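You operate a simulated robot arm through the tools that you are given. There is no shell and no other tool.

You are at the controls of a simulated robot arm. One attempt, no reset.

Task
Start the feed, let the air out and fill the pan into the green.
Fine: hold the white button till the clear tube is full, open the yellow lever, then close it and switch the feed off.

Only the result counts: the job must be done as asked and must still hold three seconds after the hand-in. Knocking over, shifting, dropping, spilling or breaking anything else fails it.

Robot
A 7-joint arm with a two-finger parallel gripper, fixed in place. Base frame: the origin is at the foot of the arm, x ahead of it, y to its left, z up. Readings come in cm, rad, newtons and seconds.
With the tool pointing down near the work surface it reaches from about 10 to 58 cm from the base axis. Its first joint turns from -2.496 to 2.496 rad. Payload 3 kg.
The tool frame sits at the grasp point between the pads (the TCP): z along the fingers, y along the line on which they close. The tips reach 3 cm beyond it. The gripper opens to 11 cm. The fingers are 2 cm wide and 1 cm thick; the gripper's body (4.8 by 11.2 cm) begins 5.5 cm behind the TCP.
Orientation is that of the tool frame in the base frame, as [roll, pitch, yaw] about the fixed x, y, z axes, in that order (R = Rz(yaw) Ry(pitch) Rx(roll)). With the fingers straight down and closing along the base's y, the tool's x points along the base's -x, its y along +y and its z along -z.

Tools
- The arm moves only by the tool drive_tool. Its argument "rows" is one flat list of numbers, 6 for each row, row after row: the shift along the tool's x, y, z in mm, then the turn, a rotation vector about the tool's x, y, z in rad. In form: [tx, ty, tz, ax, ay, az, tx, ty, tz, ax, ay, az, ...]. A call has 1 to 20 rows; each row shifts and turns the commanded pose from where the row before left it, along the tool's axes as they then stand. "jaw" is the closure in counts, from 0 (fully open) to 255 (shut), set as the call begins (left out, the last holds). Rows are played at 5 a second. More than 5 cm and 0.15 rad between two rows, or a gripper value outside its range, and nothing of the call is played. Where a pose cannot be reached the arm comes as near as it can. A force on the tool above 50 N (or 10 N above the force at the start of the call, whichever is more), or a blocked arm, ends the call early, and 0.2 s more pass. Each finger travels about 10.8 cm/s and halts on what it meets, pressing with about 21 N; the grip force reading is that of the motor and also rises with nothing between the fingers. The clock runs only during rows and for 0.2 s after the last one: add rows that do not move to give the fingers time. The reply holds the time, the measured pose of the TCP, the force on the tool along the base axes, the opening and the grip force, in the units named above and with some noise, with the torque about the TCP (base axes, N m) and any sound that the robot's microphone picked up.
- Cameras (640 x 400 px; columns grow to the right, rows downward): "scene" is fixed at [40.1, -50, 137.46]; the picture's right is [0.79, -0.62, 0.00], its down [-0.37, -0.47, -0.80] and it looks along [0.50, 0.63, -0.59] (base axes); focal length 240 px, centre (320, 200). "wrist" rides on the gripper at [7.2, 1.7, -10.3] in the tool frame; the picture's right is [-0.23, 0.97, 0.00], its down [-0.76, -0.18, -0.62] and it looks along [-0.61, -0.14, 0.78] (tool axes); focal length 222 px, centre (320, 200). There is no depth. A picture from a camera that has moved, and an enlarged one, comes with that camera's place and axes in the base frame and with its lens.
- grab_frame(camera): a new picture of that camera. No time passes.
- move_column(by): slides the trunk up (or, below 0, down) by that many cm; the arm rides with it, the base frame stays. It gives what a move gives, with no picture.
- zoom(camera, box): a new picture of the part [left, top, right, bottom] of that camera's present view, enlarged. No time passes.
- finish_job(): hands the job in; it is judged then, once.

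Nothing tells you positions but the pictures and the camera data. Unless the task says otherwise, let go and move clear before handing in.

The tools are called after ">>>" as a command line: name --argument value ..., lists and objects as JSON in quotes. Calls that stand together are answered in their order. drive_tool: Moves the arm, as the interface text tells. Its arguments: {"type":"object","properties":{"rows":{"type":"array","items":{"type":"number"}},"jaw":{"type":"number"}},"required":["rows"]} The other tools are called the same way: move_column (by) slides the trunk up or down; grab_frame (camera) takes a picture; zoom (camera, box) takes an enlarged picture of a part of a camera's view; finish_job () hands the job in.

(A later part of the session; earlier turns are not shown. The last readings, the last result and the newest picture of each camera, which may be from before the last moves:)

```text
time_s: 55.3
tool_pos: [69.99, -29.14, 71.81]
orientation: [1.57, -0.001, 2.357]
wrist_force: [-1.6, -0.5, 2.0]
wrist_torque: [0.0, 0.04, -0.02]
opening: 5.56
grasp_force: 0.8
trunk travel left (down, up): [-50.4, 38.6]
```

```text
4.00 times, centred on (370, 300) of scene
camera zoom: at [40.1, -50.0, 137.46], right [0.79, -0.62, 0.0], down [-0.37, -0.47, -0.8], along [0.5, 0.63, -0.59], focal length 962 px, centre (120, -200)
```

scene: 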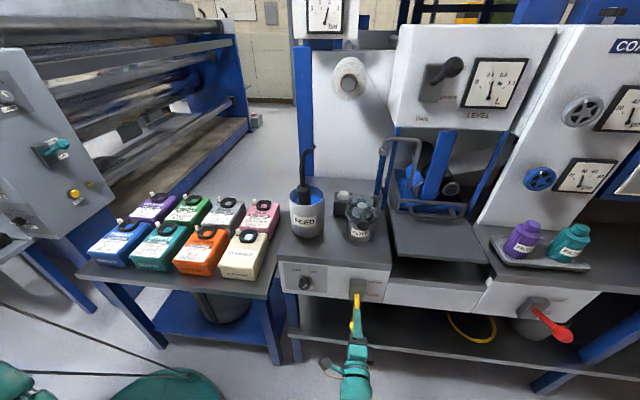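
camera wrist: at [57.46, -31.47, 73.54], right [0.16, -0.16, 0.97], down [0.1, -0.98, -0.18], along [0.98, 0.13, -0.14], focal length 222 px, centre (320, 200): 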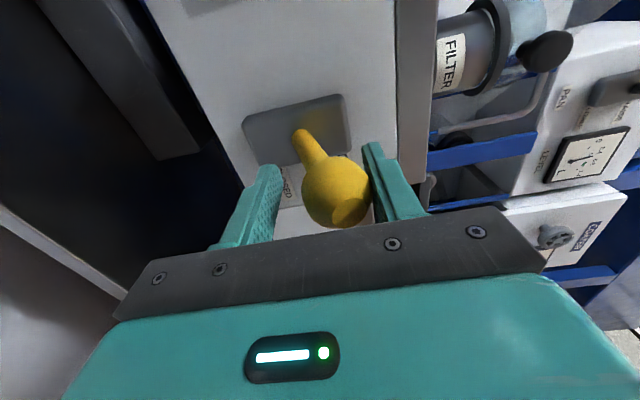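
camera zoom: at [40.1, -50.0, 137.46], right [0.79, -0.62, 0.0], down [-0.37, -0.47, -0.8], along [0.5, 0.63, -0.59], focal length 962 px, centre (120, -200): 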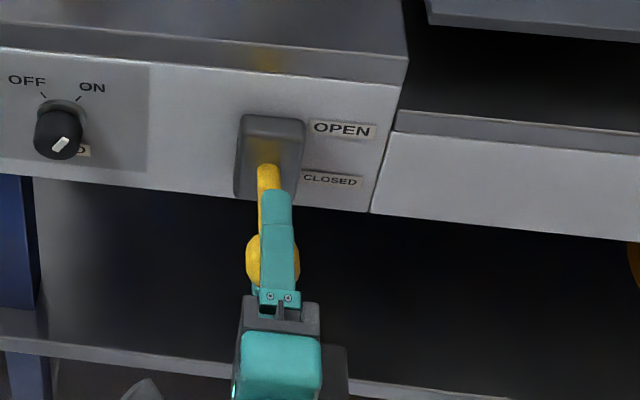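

The lever has swung up past horizontal with little force, but the needle hasn't moved yet. I'll lift a little further.

>>> drive_tool --rows '[0, 15, 0, 0, 0, 0]'

>>> zoom --camera "scene" --box '[470, 60, 518, 90]'

>>> grab_frame --camera "wrist"

>>> zoom --camera "scene" --box '[350, 120, 478, 200]'

```text
time_s: 55.7
tool_pos: [69.85, -29.1, 73.39]
orientation: [1.572, 0.0, 2.357]
wrist_force: [-0.9, 0.8, 1.8]
wrist_torque: [0.0, -0.03, -0.05]
opening: 5.54
grasp_force: 0.8
trunk travel left (down, up): [-50.4, 38.6]
```

```text
13.33 times, centred on (494, 75) of scene
camera zoom: at [40.1, -50.0, 137.46], right [0.79, -0.62, 0.0], down [-0.37, -0.47, -0.8], along [0.5, 0.63, -0.59], focal length 3206 px, centre (-2000, 1867)
```

zoom: 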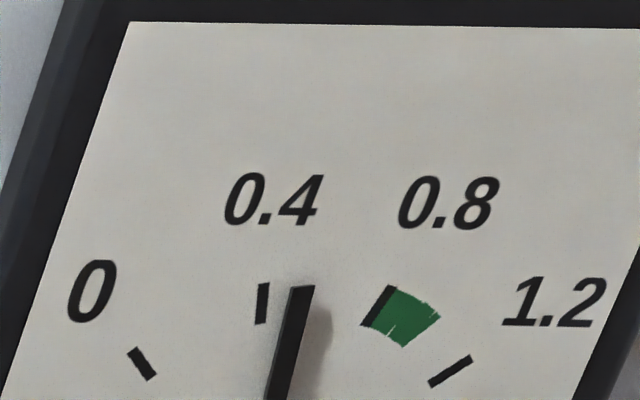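

```text
taken
camera wrist: at [57.4, -31.48, 74.95], right [0.16, -0.16, 0.97], down [0.1, -0.98, -0.18], along [0.98, 0.13, -0.14], focal length 222 px, centre (320, 200)
```

wrist: 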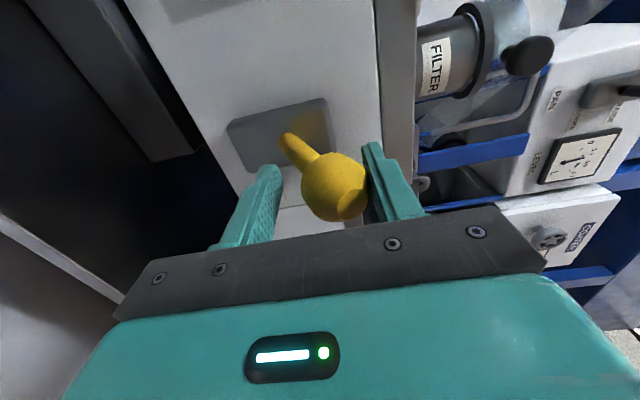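

```text
5.00 times, centred on (414, 160) of scene
camera zoom: at [40.1, -50.0, 137.46], right [0.79, -0.62, 0.0], down [-0.37, -0.47, -0.8], along [0.5, 0.63, -0.59], focal length 1202 px, centre (-150, 400)
```

zoom: 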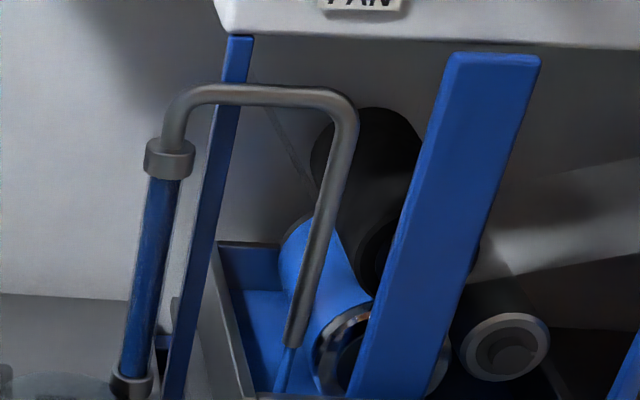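

A thin stream is now running from the spout into the pan, so the valve is starting to open. I'll hold here briefly to measure the rate.

>>> drive_tool --rows '[0, 0, 0, 0, 0, 0, 0, 0, 0, 0, 0, 0, 0, 0, 0, 0, 0, 0]'

>>> zoom --camera "scene" --box '[470, 60, 518, 90]'

>>> zoom --camera "scene" --box '[380, 170, 460, 220]'

```text
time_s: 56.5
tool_pos: [69.85, -29.15, 73.25]
orientation: [1.57, 0.002, 2.359]
wrist_force: [-0.5, 1.2, 2.3]
wrist_torque: [-0.03, -0.03, 0.01]
opening: 5.61
grasp_force: 1.6
trunk travel left (down, up): [-50.4, 38.6]
```

```text
13.33 times, centred on (494, 75) of scene
camera zoom: at [40.1, -50.0, 137.46], right [0.79, -0.62, 0.0], down [-0.37, -0.47, -0.8], along [0.5, 0.63, -0.59], focal length 3206 px, centre (-2000, 1867)
```

zoom: 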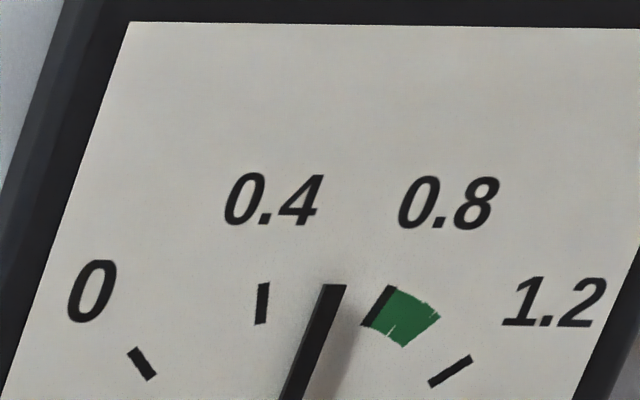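

```text
8.00 times, centred on (420, 195) of scene
camera zoom: at [40.1, -50.0, 137.46], right [0.79, -0.62, 0.0], down [-0.37, -0.47, -0.8], along [0.5, 0.63, -0.59], focal length 1924 px, centre (-480, 240)
```

zoom: 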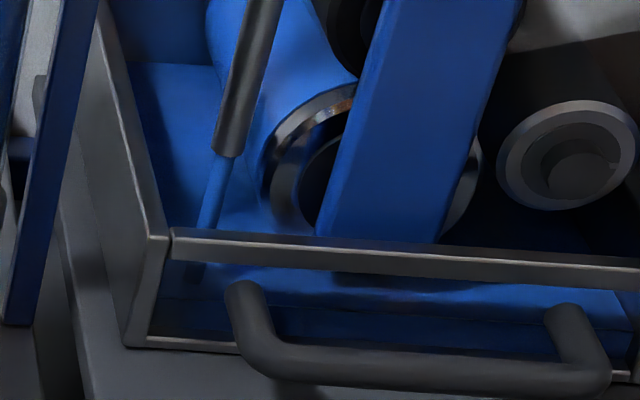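

The needle is climbing, now about 0.62, at roughly 0.12 per second. I'll wait a short step and check again before closing.

>>> drive_tool --rows '[0, 0, 0, 0, 0, 0, 0, 0, 0, 0, 0, 0]'

>>> zoom --camera "scene" --box '[470, 60, 518, 90]'

```text
time_s: 57.1
tool_pos: [69.85, -29.08, 73.43]
orientation: [1.57, 0.0, 2.358]
wrist_force: [1.1, 2.1, 3.2]
wrist_torque: [-0.02, 0.04, -0.01]
opening: 5.6
grasp_force: 1.6
trunk travel left (down, up): [-50.4, 38.6]
```

```text
13.33 times, centred on (494, 75) of scene
camera zoom: at [40.1, -50.0, 137.46], right [0.79, -0.62, 0.0], down [-0.37, -0.47, -0.8], along [0.5, 0.63, -0.59], focal length 3206 px, centre (-2000, 1867)
```

zoom: 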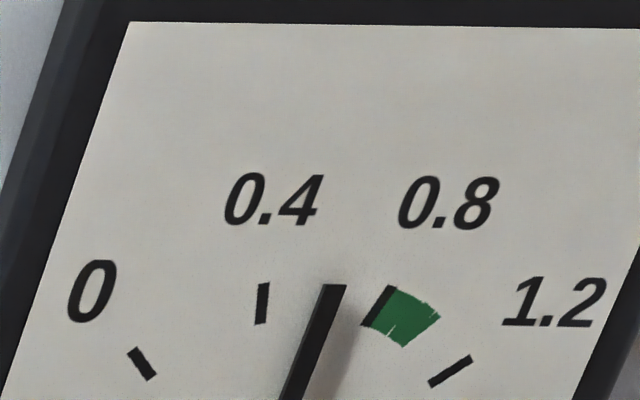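

The needle hasn't moved since the last look, so either the gauge updates in steps or the flow stopped. I'll check the stream.

>>> zoom --camera "scene" --box '[380, 170, 460, 220]'

>>> grab_frame --camera "scene"

>>> zoom --camera "wrist" --box '[520, 110, 640, 185]'

```text
8.00 times, centred on (420, 195) of scene
camera zoom: at [40.1, -50.0, 137.46], right [0.79, -0.62, 0.0], down [-0.37, -0.47, -0.8], along [0.5, 0.63, -0.59], focal length 1924 px, centre (-480, 240)
```

zoom: 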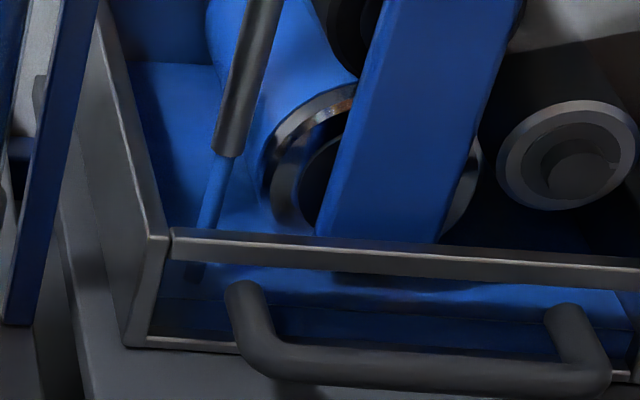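

```text
taken
```

scene: 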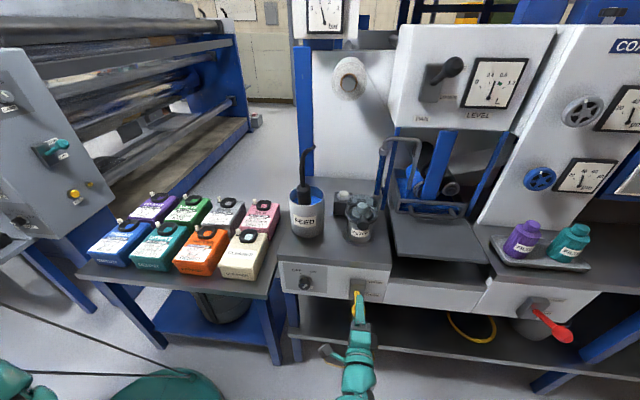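

```text
5.33 times, centred on (580, 148) of wrist
camera zoom: at [57.4, -31.5, 74.92], right [0.16, -0.16, 0.97], down [0.1, -0.98, -0.18], along [0.98, 0.12, -0.14], focal length 1185 px, centre (-1067, 480)
```

zoom: 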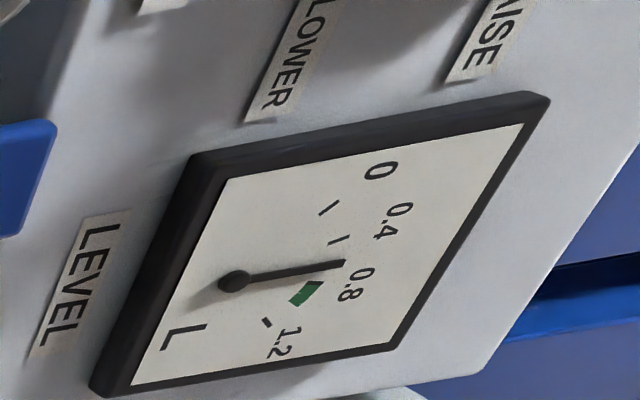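

The stream is still running while the needle stands still, so the gauge lags or updates in steps. Overfilling can't be undone, so I'll close now and let the gauge settle, then top up in short bursts if needed.

>>> drive_tool --rows '[0, -45, 0, 0, 0, 0, 0, -42, 0, 0, 0, 0]'

>>> zoom --camera "scene" --box '[470, 60, 518, 90]'

>>> zoom --camera "scene" --box '[380, 170, 460, 220]'

>>> grab_frame --camera "wrist"

```text
time_s: 57.7
tool_pos: [69.87, -29.05, 65.0]
orientation: [1.567, 0.003, 2.357]
wrist_force: [-0.2, -4.0, 17.6]
wrist_torque: [0.49, -0.37, -0.03]
opening: 6.31
grasp_force: 8.1
trunk travel left (down, up): [-50.4, 38.6]
```

```text
13.33 times, centred on (494, 75) of scene
camera zoom: at [40.1, -50.0, 137.46], right [0.79, -0.62, 0.0], down [-0.37, -0.47, -0.8], along [0.5, 0.63, -0.59], focal length 3206 px, centre (-2000, 1867)
```

zoom: 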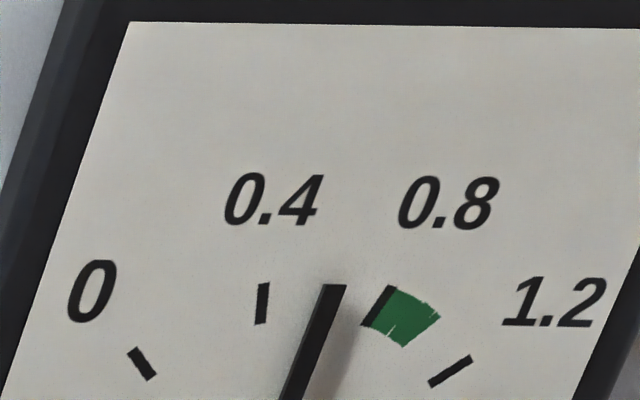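

```text
8.00 times, centred on (420, 195) of scene
camera zoom: at [40.1, -50.0, 137.46], right [0.79, -0.62, 0.0], down [-0.37, -0.47, -0.8], along [0.5, 0.63, -0.59], focal length 1924 px, centre (-480, 240)
```

zoom: 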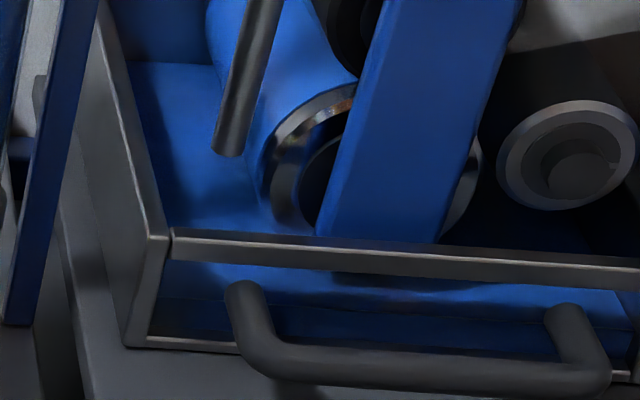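

```text
taken
camera wrist: at [57.44, -31.49, 66.56], right [0.15, -0.16, 0.97], down [0.1, -0.98, -0.18], along [0.98, 0.12, -0.14], focal length 222 px, centre (320, 200)
```

wrist: 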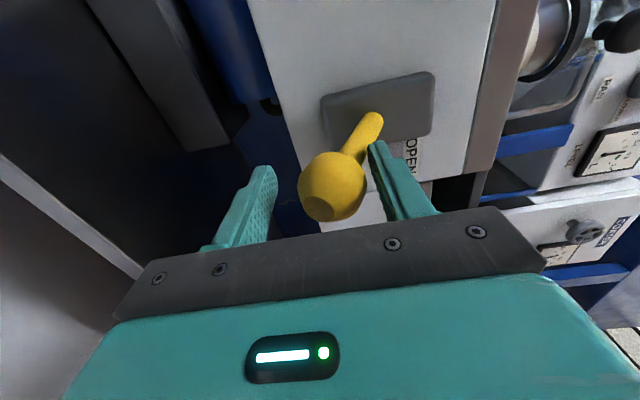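

The stream has stopped and the lever is back down. I'll ease the finger pressure slightly and wait for the gauge to settle.

>>> drive_tool --rows '[0, 6, 0, 0, 0, 0, 0, 0, 0, 0, 0, 0, 0, 0, 0, 0, 0, 0, 0, 0, 0, 0, 0, 0]'

>>> zoom --camera "scene" --box '[470, 60, 518, 90]'

>>> zoom --camera "scene" --box '[350, 130, 478, 210]'

```text
time_s: 58.7
tool_pos: [69.84, -29.17, 65.32]
orientation: [1.571, 0.0, 2.356]
wrist_force: [-2.0, -6.3, 7.1]
wrist_torque: [0.3, -0.21, -0.08]
opening: 5.81
grasp_force: 3.4
trunk travel left (down, up): [-50.4, 38.6]
```

```text
13.33 times, centred on (494, 75) of scene
camera zoom: at [40.1, -50.0, 137.46], right [0.79, -0.62, 0.0], down [-0.37, -0.47, -0.8], along [0.5, 0.63, -0.59], focal length 3206 px, centre (-2000, 1867)
```

zoom: 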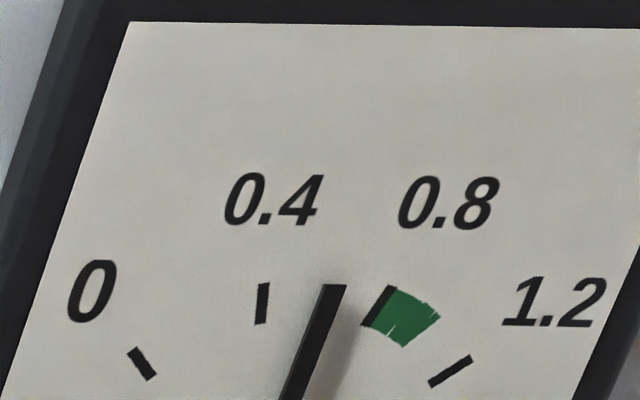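

```text
5.00 times, centred on (414, 170) of scene
camera zoom: at [40.1, -50.0, 137.46], right [0.79, -0.62, 0.0], down [-0.37, -0.47, -0.8], along [0.5, 0.63, -0.59], focal length 1202 px, centre (-150, 350)
```

zoom: 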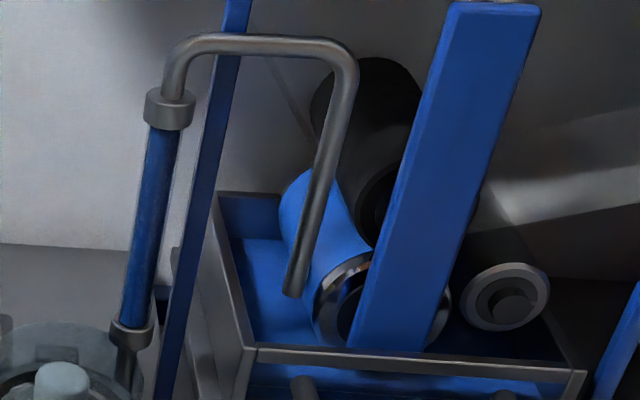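

No change yet. Nothing is flowing, so I'll wait a couple more seconds to see whether the gauge updates late.

>>> drive_tool --rows '[0, 0, 0, 0, 0, 0, 0, 0, 0, 0, 0, 0, 0, 0, 0, 0, 0, 0, 0, 0, 0, 0, 0, 0, 0, 0, 0, 0, 0, 0, 0, 0, 0, 0, 0, 0, 0, 0, 0, 0, 0, 0, 0, 0, 0, 0, 0, 0, 0, 0, 0, 0, 0, 0]'

>>> zoom --camera "scene" --box '[470, 60, 518, 90]'

```text
time_s: 60.7
tool_pos: [69.96, -29.15, 65.29]
orientation: [1.573, 0.001, 2.358]
wrist_force: [-3.3, -6.5, 5.7]
wrist_torque: [0.33, -0.21, -0.01]
opening: 5.8
grasp_force: 3.4
trunk travel left (down, up): [-50.4, 38.6]
```

```text
13.33 times, centred on (494, 75) of scene
camera zoom: at [40.1, -50.0, 137.46], right [0.79, -0.62, 0.0], down [-0.37, -0.47, -0.8], along [0.5, 0.63, -0.59], focal length 3206 px, centre (-2000, 1867)
```

zoom: 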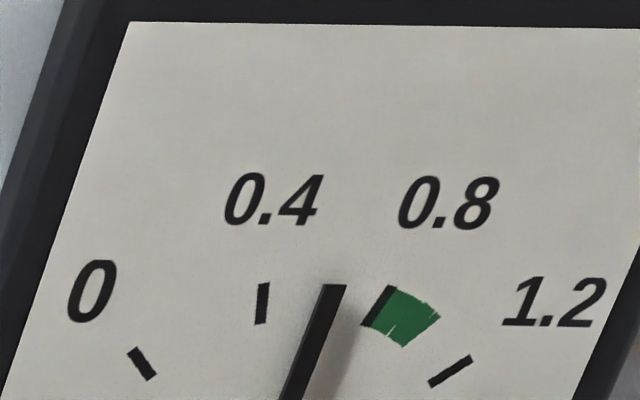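

The gauge still reads about 0.62. I'll compare the pan's contents with my earlier picture, and wait longer to rule out a slow gauge.

>>> drive_tool --rows '[0, 0, 0, 0, 0, 0, 0, 0, 0, 0, 0, 0, 0, 0, 0, 0, 0, 0, 0, 0, 0, 0, 0, 0, 0, 0, 0, 0, 0, 0, 0, 0, 0, 0, 0, 0, 0, 0, 0, 0, 0, 0, 0, 0, 0, 0, 0, 0, 0, 0, 0, 0, 0, 0, 0, 0, 0, 0, 0, 0, 0, 0, 0, 0, 0, 0, 0, 0, 0, 0, 0, 0, 0, 0, 0, 0, 0, 0, 0, 0, 0, 0, 0, 0, 0, 0, 0, 0, 0, 0, 0, 0, 0, 0, 0, 0, 0, 0, 0, 0, 0, 0, 0, 0, 0, 0, 0, 0, 0, 0, 0, 0, 0, 0, 0, 0, 0, 0, 0, 0]'

>>> zoom --camera "scene" --box '[470, 60, 518, 90]'

>>> zoom --camera "scene" --box '[340, 130, 500, 230]'

>>> zoom --camera "scene" --box '[290, 0, 354, 40]'

```text
time_s: 64.9
tool_pos: [69.91, -29.06, 65.26]
orientation: [1.57, -0.001, 2.359]
wrist_force: [-1.8, -2.3, 6.6]
wrist_torque: [0.23, -0.19, 0.0]
opening: 5.81
grasp_force: 3.6
trunk travel left (down, up): [-50.4, 38.6]
```

```text
13.33 times, centred on (494, 75) of scene
camera zoom: at [40.1, -50.0, 137.46], right [0.79, -0.62, 0.0], down [-0.37, -0.47, -0.8], along [0.5, 0.63, -0.59], focal length 3206 px, centre (-2000, 1867)
```

zoom: 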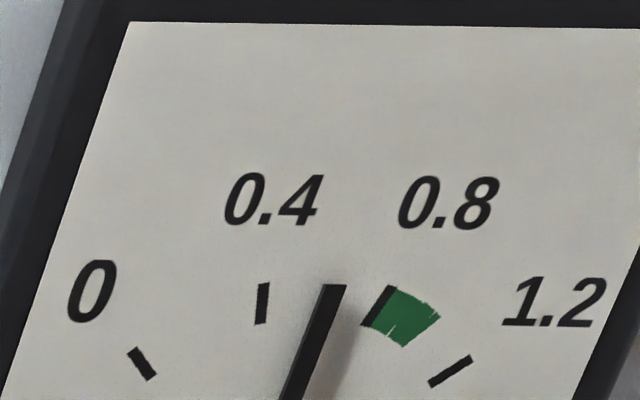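

```text
4.00 times, centred on (420, 180) of scene
camera zoom: at [40.1, -50.0, 137.46], right [0.79, -0.62, 0.0], down [-0.37, -0.47, -0.8], along [0.5, 0.63, -0.59], focal length 962 px, centre (-80, 280)
```

zoom: 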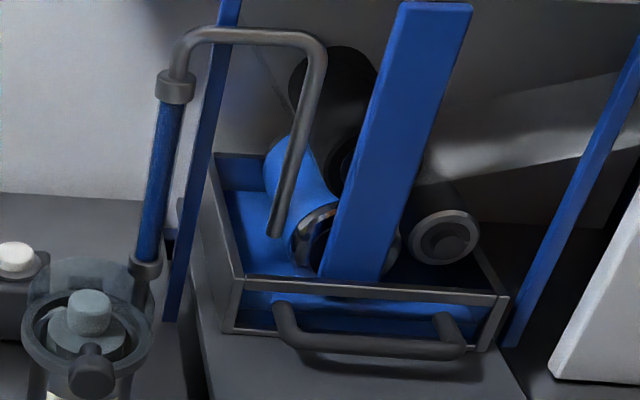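

```text
10.00 times, centred on (322, 20) of scene
camera zoom: at [40.1, -50.0, 137.46], right [0.79, -0.62, 0.0], down [-0.37, -0.47, -0.8], along [0.5, 0.63, -0.59], focal length 2404 px, centre (300, 2000)
```

zoom: 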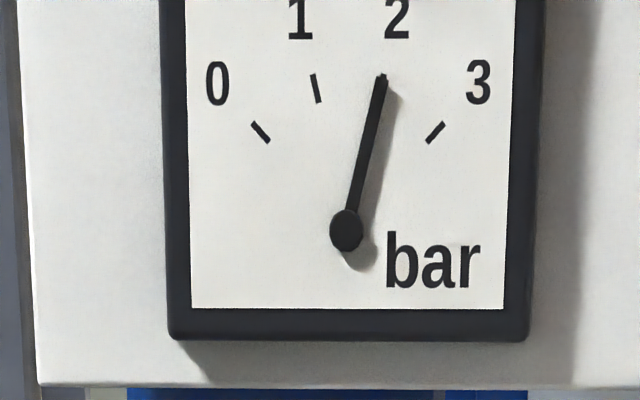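

The gauge hasn't changed for 8 s, so it's not a time lag. The needle may be sticky. I'll look closely at the liquid in the pan as an independent check.

>>> zoom --camera "scene" --box '[394, 160, 474, 210]'

>>> zoom --camera "scene" --box '[394, 195, 442, 225]'

>>> zoom --camera "wrist" --box '[480, 0, 640, 100]'

```text
8.00 times, centred on (434, 185) of scene
camera zoom: at [40.1, -50.0, 137.46], right [0.79, -0.62, 0.0], down [-0.37, -0.47, -0.8], along [0.5, 0.63, -0.59], focal length 1924 px, centre (-592, 320)
```

zoom: 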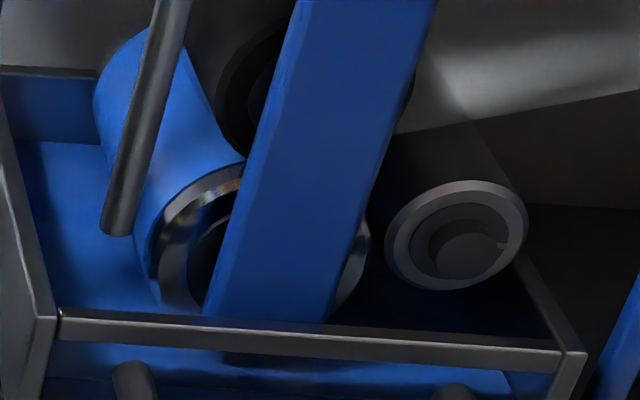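

```text
13.33 times, centred on (418, 210) of scene
camera zoom: at [40.1, -50.0, 137.46], right [0.79, -0.62, 0.0], down [-0.37, -0.47, -0.8], along [0.5, 0.63, -0.59], focal length 3206 px, centre (-987, 67)
```

zoom: 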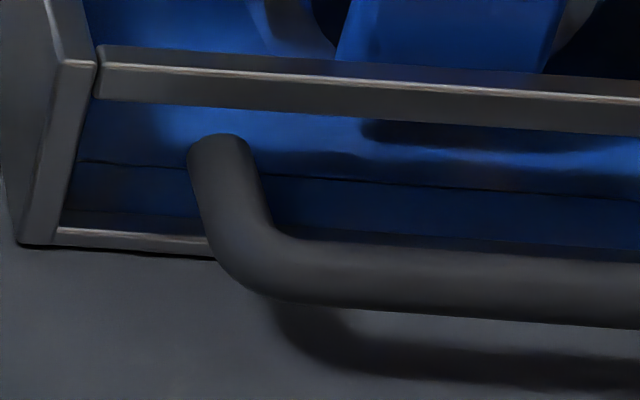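

```text
4.00 times, centred on (560, 50) of wrist
camera zoom: at [57.41, -31.42, 66.91], right [0.16, -0.16, 0.97], down [0.1, -0.98, -0.18], along [0.98, 0.12, -0.14], focal length 888 px, centre (-640, 800)
```

zoom: 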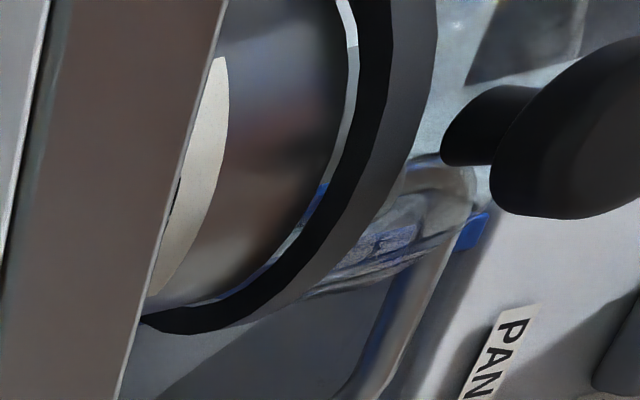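

The pan front shows a waterline, which gives me a direct level measure. I'll zoom right in to calibrate it before the next burst.

>>> zoom --camera "scene" --box '[396, 200, 420, 215]'

>>> zoom --camera "scene" --box '[420, 203, 464, 230.5]'

>>> grab_frame --camera "wrist"

```text
16.00 times, centred on (408, 208) of scene
camera zoom: at [40.1, -50.0, 137.46], right [0.79, -0.62, 0.0], down [-0.37, -0.47, -0.8], along [0.5, 0.63, -0.59], focal length 3847 px, centre (-1088, 80)
```

zoom: 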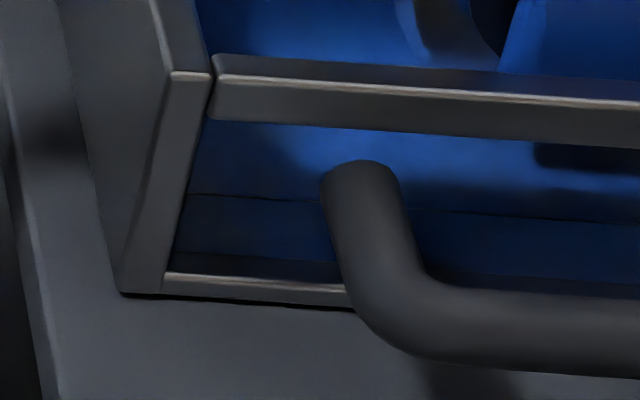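

```text
14.55 times, centred on (442, 217) of scene
camera zoom: at [40.1, -50.0, 137.46], right [0.79, -0.62, 0.0], down [-0.37, -0.47, -0.8], along [0.5, 0.63, -0.59], focal length 3497 px, centre (-1454, -44)
```

zoom: 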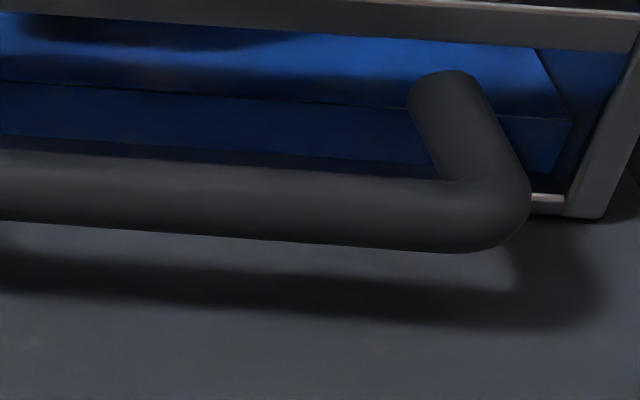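

```text
taken
camera wrist: at [57.41, -31.42, 66.91], right [0.16, -0.16, 0.97], down [0.1, -0.98, -0.18], along [0.98, 0.12, -0.14], focal length 222 px, centre (320, 200)
```

wrist: 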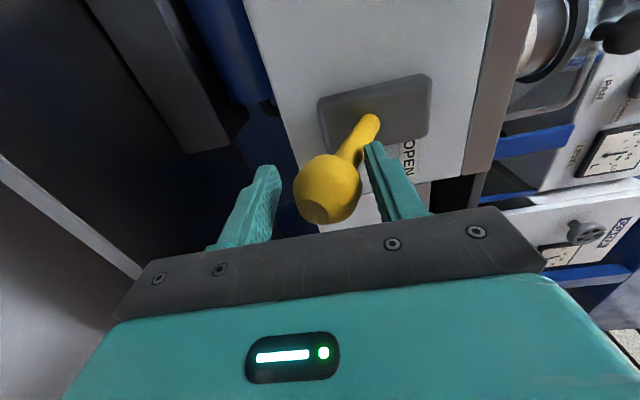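

The waterline in this view sits at row 193 (about 59 px above the floor line) for a reading of about 0.615. Green should be around row 165–175. I'll open again to the same height and watch both.

>>> drive_tool --rows '[0, 41, 0, 0, 0, 0, 0, 40, 0, 0, 0, 0]'

>>> zoom --camera "scene" --box '[470, 60, 518, 90]'

>>> zoom --camera "scene" --box '[396, 200, 420, 215]'

>>> zoom --camera "scene" --box '[380, 170, 460, 220]'

>>> grab_frame --camera "wrist"

```text
time_s: 65.5
tool_pos: [70.05, -29.16, 73.3]
orientation: [1.569, -0.001, 2.359]
wrist_force: [-0.6, 1.2, 0.6]
wrist_torque: [-0.03, -0.04, 0.04]
opening: 5.53
grasp_force: 0.2
trunk travel left (down, up): [-50.4, 38.6]
```

```text
13.33 times, centred on (494, 75) of scene
camera zoom: at [40.1, -50.0, 137.46], right [0.79, -0.62, 0.0], down [-0.37, -0.47, -0.8], along [0.5, 0.63, -0.59], focal length 3206 px, centre (-2000, 1867)
```

zoom: 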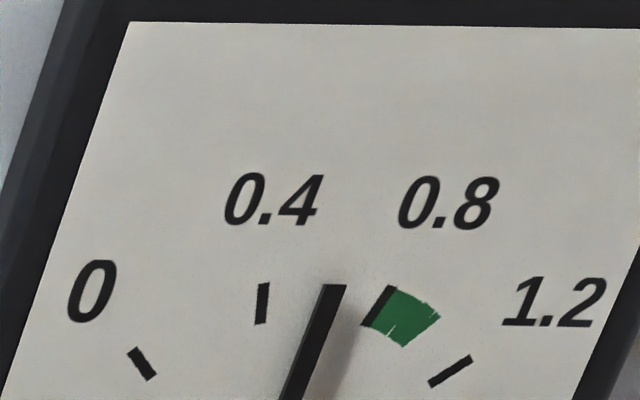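

```text
16.00 times, centred on (408, 208) of scene
camera zoom: at [40.1, -50.0, 137.46], right [0.79, -0.62, 0.0], down [-0.37, -0.47, -0.8], along [0.5, 0.63, -0.59], focal length 3847 px, centre (-1088, 80)
```

zoom: 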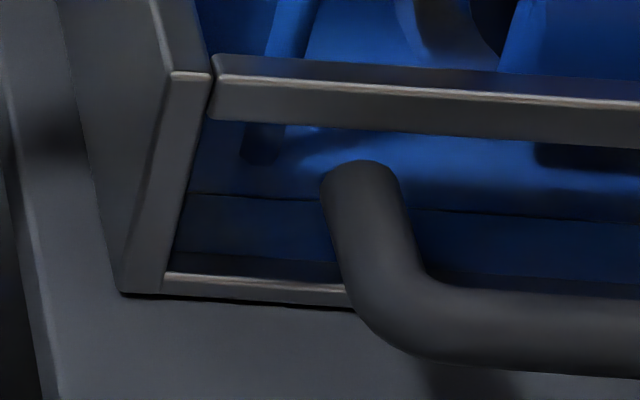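

```text
8.00 times, centred on (420, 195) of scene
camera zoom: at [40.1, -50.0, 137.46], right [0.79, -0.62, 0.0], down [-0.37, -0.47, -0.8], along [0.5, 0.63, -0.59], focal length 1924 px, centre (-480, 240)
```

zoom: 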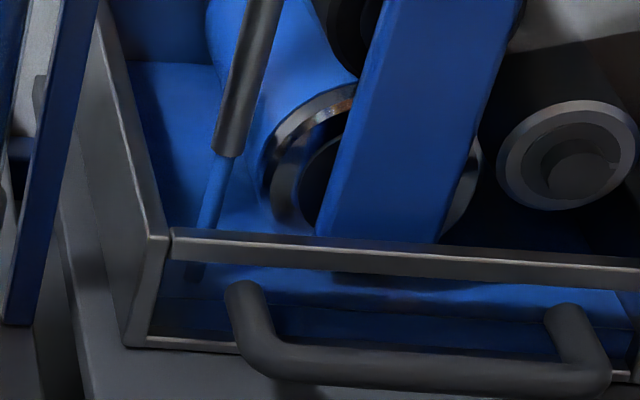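

```text
taken
camera wrist: at [57.55, -31.42, 74.98], right [0.16, -0.16, 0.97], down [0.1, -0.98, -0.18], along [0.98, 0.13, -0.14], focal length 222 px, centre (320, 200)
```

wrist: 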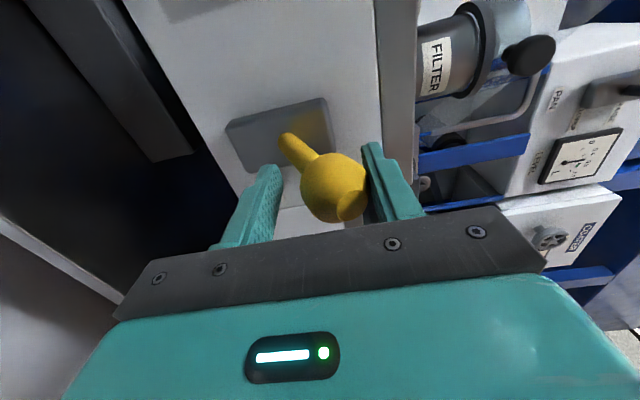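

The stream is flowing and the level is still the same. Holding 0.6 s and measuring.

>>> drive_tool --rows '[0, 0, 0, 0, 0, 0, 0, 0, 0, 0, 0, 0]'

>>> zoom --camera "scene" --box '[470, 60, 518, 90]'

>>> zoom --camera "scene" --box '[396, 200, 420, 215]'

```text
time_s: 66.1
tool_pos: [69.99, -29.1, 73.29]
orientation: [1.571, -0.001, 2.359]
wrist_force: [0.7, 0.7, 2.5]
wrist_torque: [-0.01, 0.0, -0.01]
opening: 5.59
grasp_force: 0.9
trunk travel left (down, up): [-50.4, 38.6]
```

```text
13.33 times, centred on (494, 75) of scene
camera zoom: at [40.1, -50.0, 137.46], right [0.79, -0.62, 0.0], down [-0.37, -0.47, -0.8], along [0.5, 0.63, -0.59], focal length 3206 px, centre (-2000, 1867)
```

zoom: 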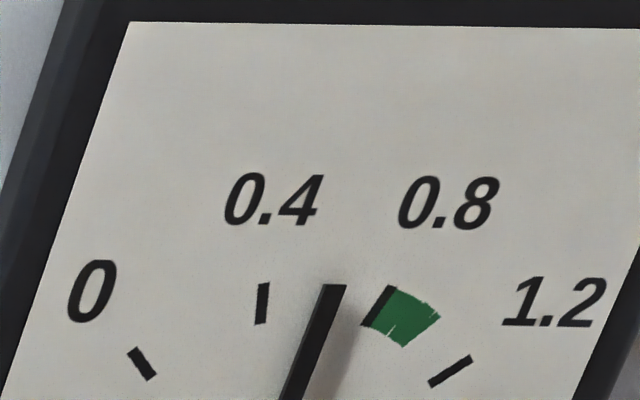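

```text
16.00 times, centred on (408, 208) of scene
camera zoom: at [40.1, -50.0, 137.46], right [0.79, -0.62, 0.0], down [-0.37, -0.47, -0.8], along [0.5, 0.63, -0.59], focal length 3847 px, centre (-1088, 80)
```

zoom: 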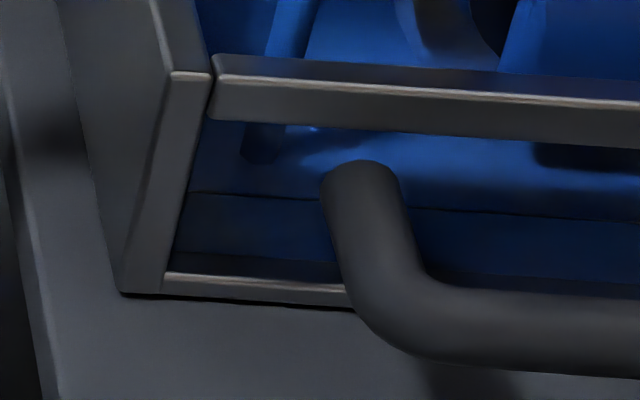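

The level is creeping up only slowly at this partial opening. I'll hold another second and check both indicators.

>>> drive_tool --rows '[0, 0, 0, 0, 0, 0, 0, 0, 0, 0, 0, 0, 0, 0, 0, 0, 0, 0, 0, 0, 0, 0, 0, 0]'

>>> zoom --camera "scene" --box '[470, 60, 518, 90]'

>>> zoom --camera "scene" --box '[396, 200, 420, 215]'

>>> zoom --camera "scene" --box '[340, 130, 500, 230]'

```text
time_s: 67.1
tool_pos: [70.04, -29.05, 73.4]
orientation: [1.57, 0.0, 2.359]
wrist_force: [0.1, 1.0, 1.8]
wrist_torque: [-0.05, -0.04, 0.0]
opening: 5.59
grasp_force: 1.5
trunk travel left (down, up): [-50.4, 38.6]
```

```text
13.33 times, centred on (494, 75) of scene
camera zoom: at [40.1, -50.0, 137.46], right [0.79, -0.62, 0.0], down [-0.37, -0.47, -0.8], along [0.5, 0.63, -0.59], focal length 3206 px, centre (-2000, 1867)
```

zoom: 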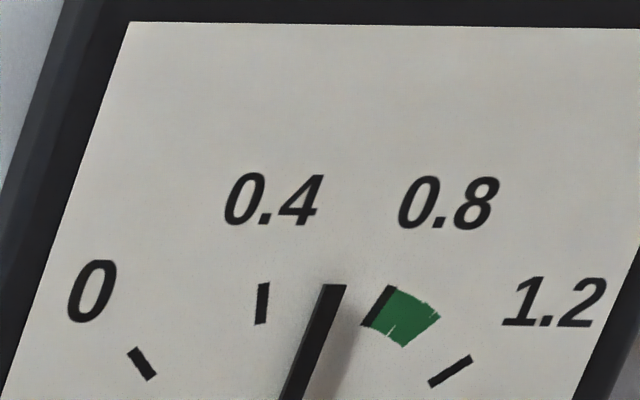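

```text
16.00 times, centred on (408, 208) of scene
camera zoom: at [40.1, -50.0, 137.46], right [0.79, -0.62, 0.0], down [-0.37, -0.47, -0.8], along [0.5, 0.63, -0.59], focal length 3847 px, centre (-1088, 80)
```

zoom: 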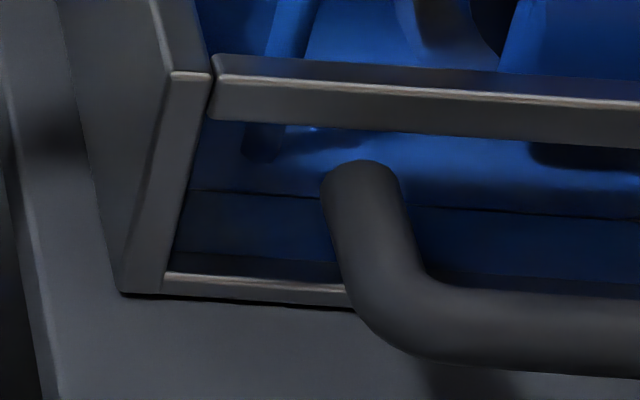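

```text
4.00 times, centred on (420, 180) of scene
camera zoom: at [40.1, -50.0, 137.46], right [0.79, -0.62, 0.0], down [-0.37, -0.47, -0.8], along [0.5, 0.63, -0.59], focal length 962 px, centre (-80, 280)
```

zoom: 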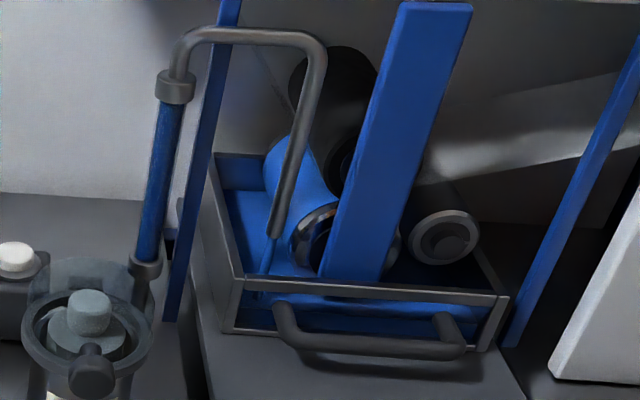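

The waterline is rising slowly (row 193 → 190) while the needle sticks, so the gauge is jerky and the waterline is my real guide. The trickle is easy to control, so I'll keep it running and check every second or so.

>>> drive_tool --rows '[0, 0, 0, 0, 0, 0, 0, 0, 0, 0, 0, 0, 0, 0, 0, 0, 0, 0, 0, 0, 0, 0, 0, 0, 0, 0, 0, 0, 0, 0]'

>>> zoom --camera "scene" --box '[470, 60, 518, 90]'

>>> zoom --camera "scene" --box '[396, 200, 420, 215]'

```text
time_s: 68.3
tool_pos: [69.9, -29.09, 73.25]
orientation: [1.57, 0.001, 2.359]
wrist_force: [0.4, 0.6, 2.9]
wrist_torque: [-0.04, 0.03, -0.02]
opening: 5.6
grasp_force: 1.6
trunk travel left (down, up): [-50.4, 38.6]
```

```text
13.33 times, centred on (494, 75) of scene
camera zoom: at [40.1, -50.0, 137.46], right [0.79, -0.62, 0.0], down [-0.37, -0.47, -0.8], along [0.5, 0.63, -0.59], focal length 3206 px, centre (-2000, 1867)
```

zoom: 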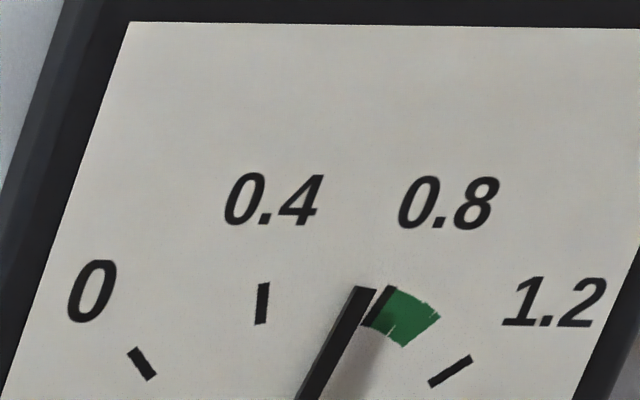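

```text
16.00 times, centred on (408, 208) of scene
camera zoom: at [40.1, -50.0, 137.46], right [0.79, -0.62, 0.0], down [-0.37, -0.47, -0.8], along [0.5, 0.63, -0.59], focal length 3847 px, centre (-1088, 80)
```

zoom: 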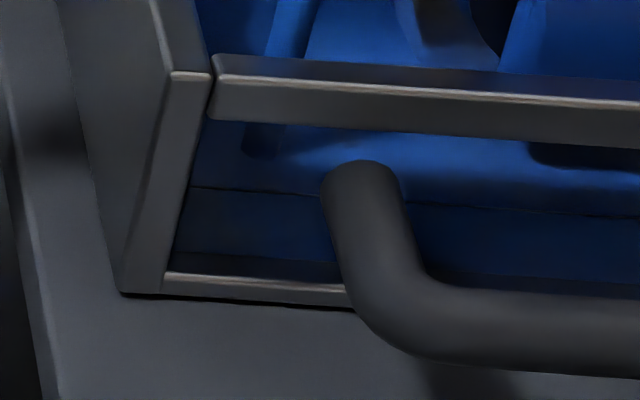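

The needle jumped to about 0.71, so it moves in steps of about 0.1, with the green band spanning roughly 0.8–1.0. At this trickle (~0.03 L/s) I'll go on in short holds, aiming for about 0.9.

>>> drive_tool --rows '[0, 0, 0, 0, 0, 0, 0, 0, 0, 0, 0, 0, 0, 0, 0, 0, 0, 0, 0, 0, 0, 0, 0, 0, 0, 0, 0, 0, 0, 0, 0, 0, 0, 0, 0, 0]'

>>> zoom --camera "scene" --box '[470, 60, 518, 90]'

>>> zoom --camera "scene" --box '[396, 200, 420, 215]'

```text
time_s: 69.7
tool_pos: [70.05, -29.16, 73.32]
orientation: [1.571, 0.001, 2.357]
wrist_force: [-0.3, 0.2, 2.0]
wrist_torque: [0.05, -0.01, 0.02]
opening: 5.57
grasp_force: 1.0
trunk travel left (down, up): [-50.4, 38.6]
```

```text
13.33 times, centred on (494, 75) of scene
camera zoom: at [40.1, -50.0, 137.46], right [0.79, -0.62, 0.0], down [-0.37, -0.47, -0.8], along [0.5, 0.63, -0.59], focal length 3206 px, centre (-2000, 1867)
```

zoom: 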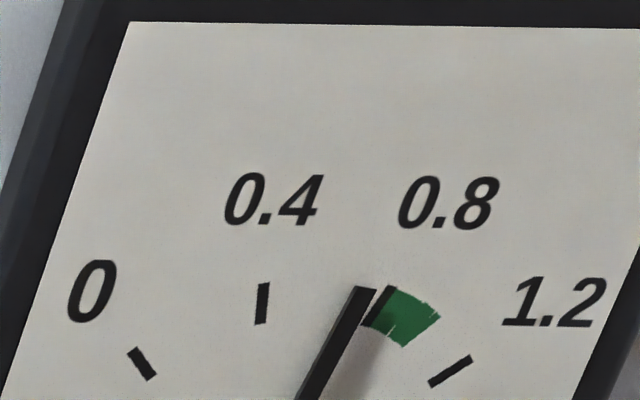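

```text
16.00 times, centred on (408, 208) of scene
camera zoom: at [40.1, -50.0, 137.46], right [0.79, -0.62, 0.0], down [-0.37, -0.47, -0.8], along [0.5, 0.63, -0.59], focal length 3847 px, centre (-1088, 80)
```

zoom: 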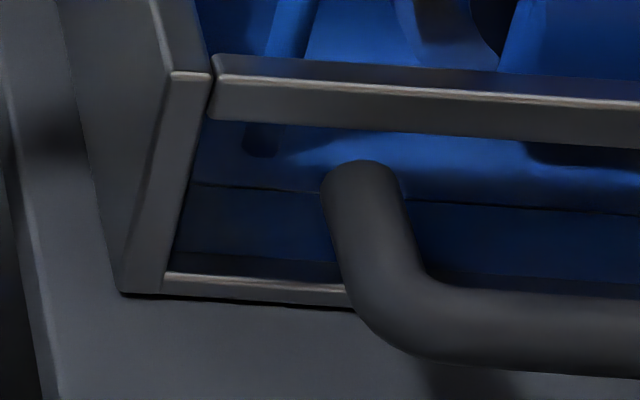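

The waterline is now at row ~184. I'll use a finer zoom on the waterline for better measurement.

>>> zoom --camera "scene" --box '[400, 206, 412, 213.5]'

>>> drive_tool --rows '[0, 0, 0, 0, 0, 0, 0, 0, 0, 0, 0, 0, 0, 0, 0, 0, 0, 0, 0, 0, 0, 0, 0, 0]'

>>> zoom --camera "scene" --box '[400, 206, 412, 213.5]'

>>> zoom --camera "scene" --box '[470, 60, 518, 90]'

```text
16.00 times, centred on (406, 210) of scene
camera zoom: at [40.1, -50.0, 137.46], right [0.79, -0.62, 0.0], down [-0.37, -0.47, -0.8], along [0.5, 0.63, -0.59], focal length 3847 px, centre (-1056, 44)
```

zoom: 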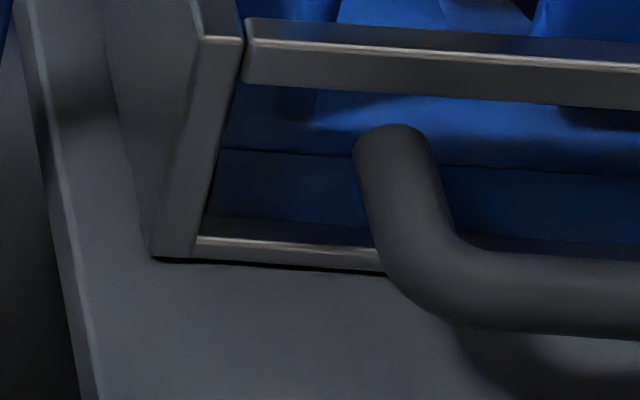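

```text
time_s: 70.7
tool_pos: [69.99, -29.05, 73.4]
orientation: [1.57, -0.002, 2.358]
wrist_force: [0.4, -0.5, 2.0]
wrist_torque: [-0.04, 0.04, -0.01]
opening: 5.58
grasp_force: 1.1
trunk travel left (down, up): [-50.4, 38.6]
```

```text
16.00 times, centred on (406, 210) of scene
camera zoom: at [40.1, -50.0, 137.46], right [0.79, -0.62, 0.0], down [-0.37, -0.47, -0.8], along [0.5, 0.63, -0.59], focal length 3847 px, centre (-1056, 44)
```

zoom: 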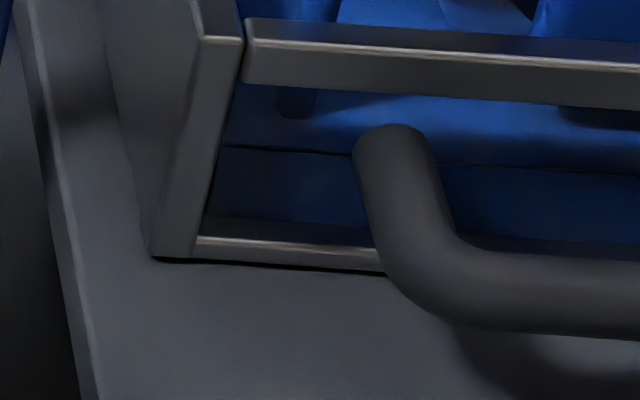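

```text
13.33 times, centred on (494, 75) of scene
camera zoom: at [40.1, -50.0, 137.46], right [0.79, -0.62, 0.0], down [-0.37, -0.47, -0.8], along [0.5, 0.63, -0.59], focal length 3206 px, centre (-2000, 1867)
```

zoom: 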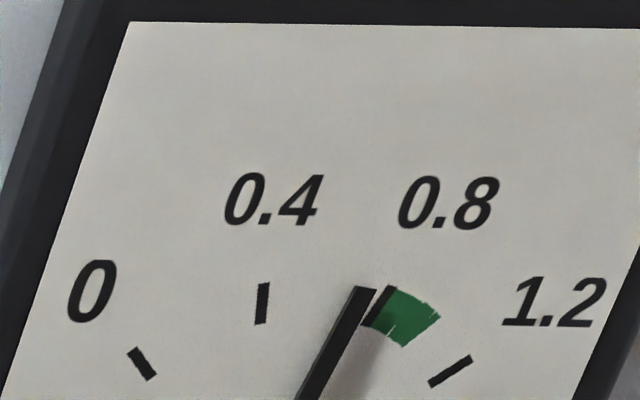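

Flow is steady and the needle should jump again soon. Another one-second hold.

>>> drive_tool --rows '[0, 0, 0, 0, 0, 0, 0, 0, 0, 0, 0, 0, 0, 0, 0, 0, 0, 0, 0, 0, 0, 0, 0, 0]'

>>> zoom --camera "scene" --box '[400, 206, 412, 213.5]'

>>> zoom --camera "scene" --box '[470, 60, 518, 90]'

```text
time_s: 71.7
tool_pos: [69.99, -29.09, 73.35]
orientation: [1.571, 0.0, 2.357]
wrist_force: [0.1, -0.3, 2.4]
wrist_torque: [-0.01, -0.02, -0.04]
opening: 5.58
grasp_force: 1.4
trunk travel left (down, up): [-50.4, 38.6]
```

```text
16.00 times, centred on (406, 210) of scene
camera zoom: at [40.1, -50.0, 137.46], right [0.79, -0.62, 0.0], down [-0.37, -0.47, -0.8], along [0.5, 0.63, -0.59], focal length 3847 px, centre (-1056, 44)
```

zoom: 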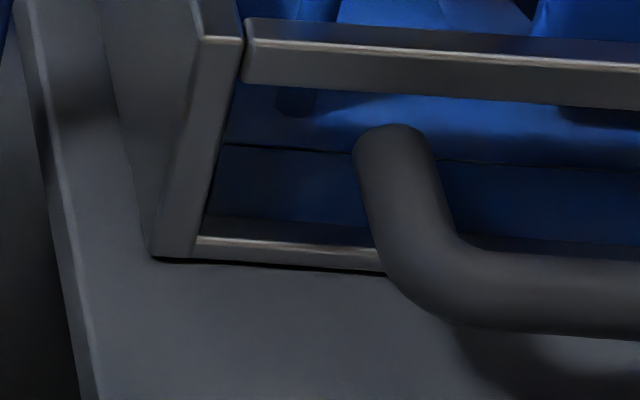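

```text
13.33 times, centred on (494, 75) of scene
camera zoom: at [40.1, -50.0, 137.46], right [0.79, -0.62, 0.0], down [-0.37, -0.47, -0.8], along [0.5, 0.63, -0.59], focal length 3206 px, centre (-2000, 1867)
```

zoom: 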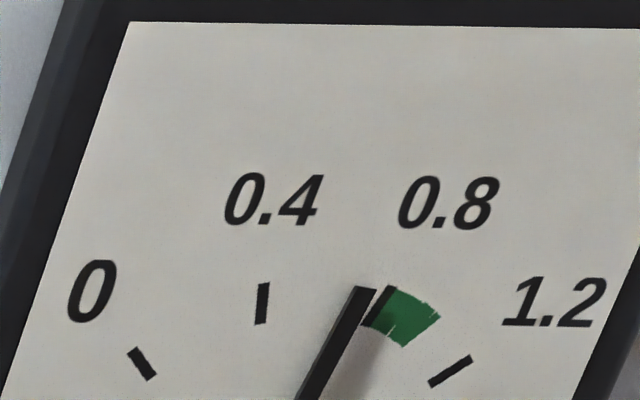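

>>> drive_tool --rows '[0, 0, 0, 0, 0, 0, 0, 0, 0, 0, 0, 0, 0, 0, 0, 0, 0, 0]'

>>> zoom --camera "scene" --box '[400, 206, 412, 213.5]'

>>> zoom --camera "scene" --box '[470, 60, 518, 90]'

```text
time_s: 72.5
tool_pos: [69.94, -29.08, 73.24]
orientation: [1.571, 0.002, 2.357]
wrist_force: [0.6, -0.4, 2.6]
wrist_torque: [-0.01, 0.01, -0.06]
opening: 5.59
grasp_force: 1.1
trunk travel left (down, up): [-50.4, 38.6]
```

```text
16.00 times, centred on (406, 210) of scene
camera zoom: at [40.1, -50.0, 137.46], right [0.79, -0.62, 0.0], down [-0.37, -0.47, -0.8], along [0.5, 0.63, -0.59], focal length 3847 px, centre (-1056, 44)
```

zoom: 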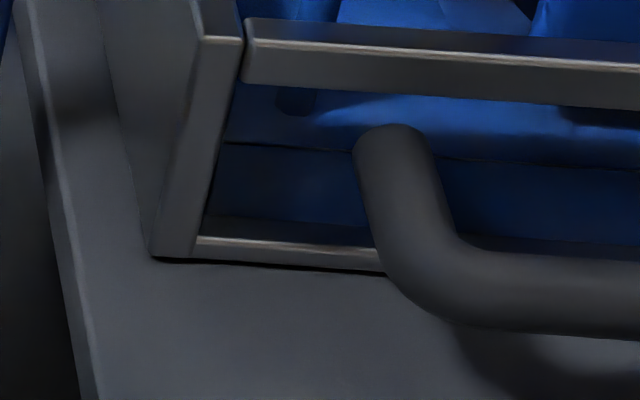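

```text
13.33 times, centred on (494, 75) of scene
camera zoom: at [40.1, -50.0, 137.46], right [0.79, -0.62, 0.0], down [-0.37, -0.47, -0.8], along [0.5, 0.63, -0.59], focal length 3206 px, centre (-2000, 1867)
```

zoom: 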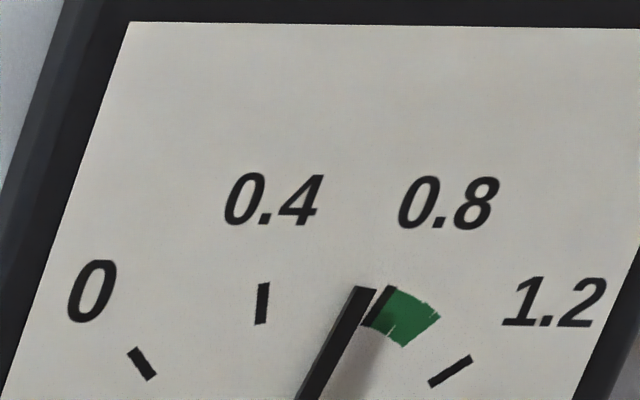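

>>> drive_tool --rows '[0, 0, 0, 0, 0, 0, 0, 0, 0, 0, 0, 0]'

>>> zoom --camera "scene" --box '[400, 206, 412, 213.5]'

>>> zoom --camera "scene" --box '[470, 60, 518, 90]'

```text
time_s: 73.1
tool_pos: [69.98, -29.17, 73.31]
orientation: [1.571, -0.001, 2.359]
wrist_force: [-0.1, 0.1, 1.9]
wrist_torque: [0.01, 0.01, -0.04]
opening: 5.6
grasp_force: 1.2
trunk travel left (down, up): [-50.4, 38.6]
```

```text
16.00 times, centred on (406, 210) of scene
camera zoom: at [40.1, -50.0, 137.46], right [0.79, -0.62, 0.0], down [-0.37, -0.47, -0.8], along [0.5, 0.63, -0.59], focal length 3847 px, centre (-1056, 44)
```

zoom: 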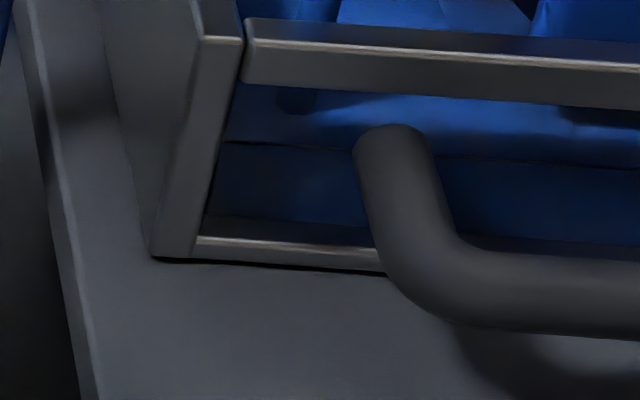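

```text
13.33 times, centred on (494, 75) of scene
camera zoom: at [40.1, -50.0, 137.46], right [0.79, -0.62, 0.0], down [-0.37, -0.47, -0.8], along [0.5, 0.63, -0.59], focal length 3206 px, centre (-2000, 1867)
```

zoom: 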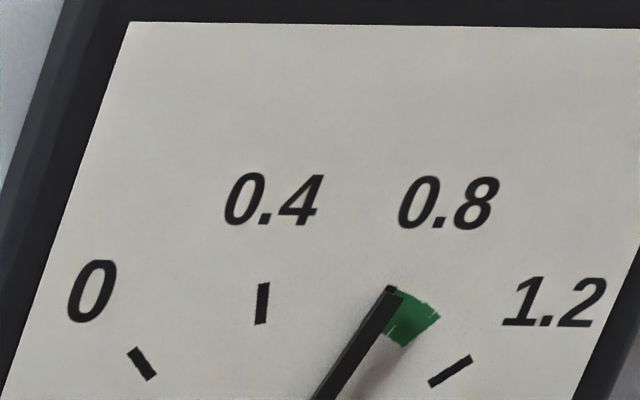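

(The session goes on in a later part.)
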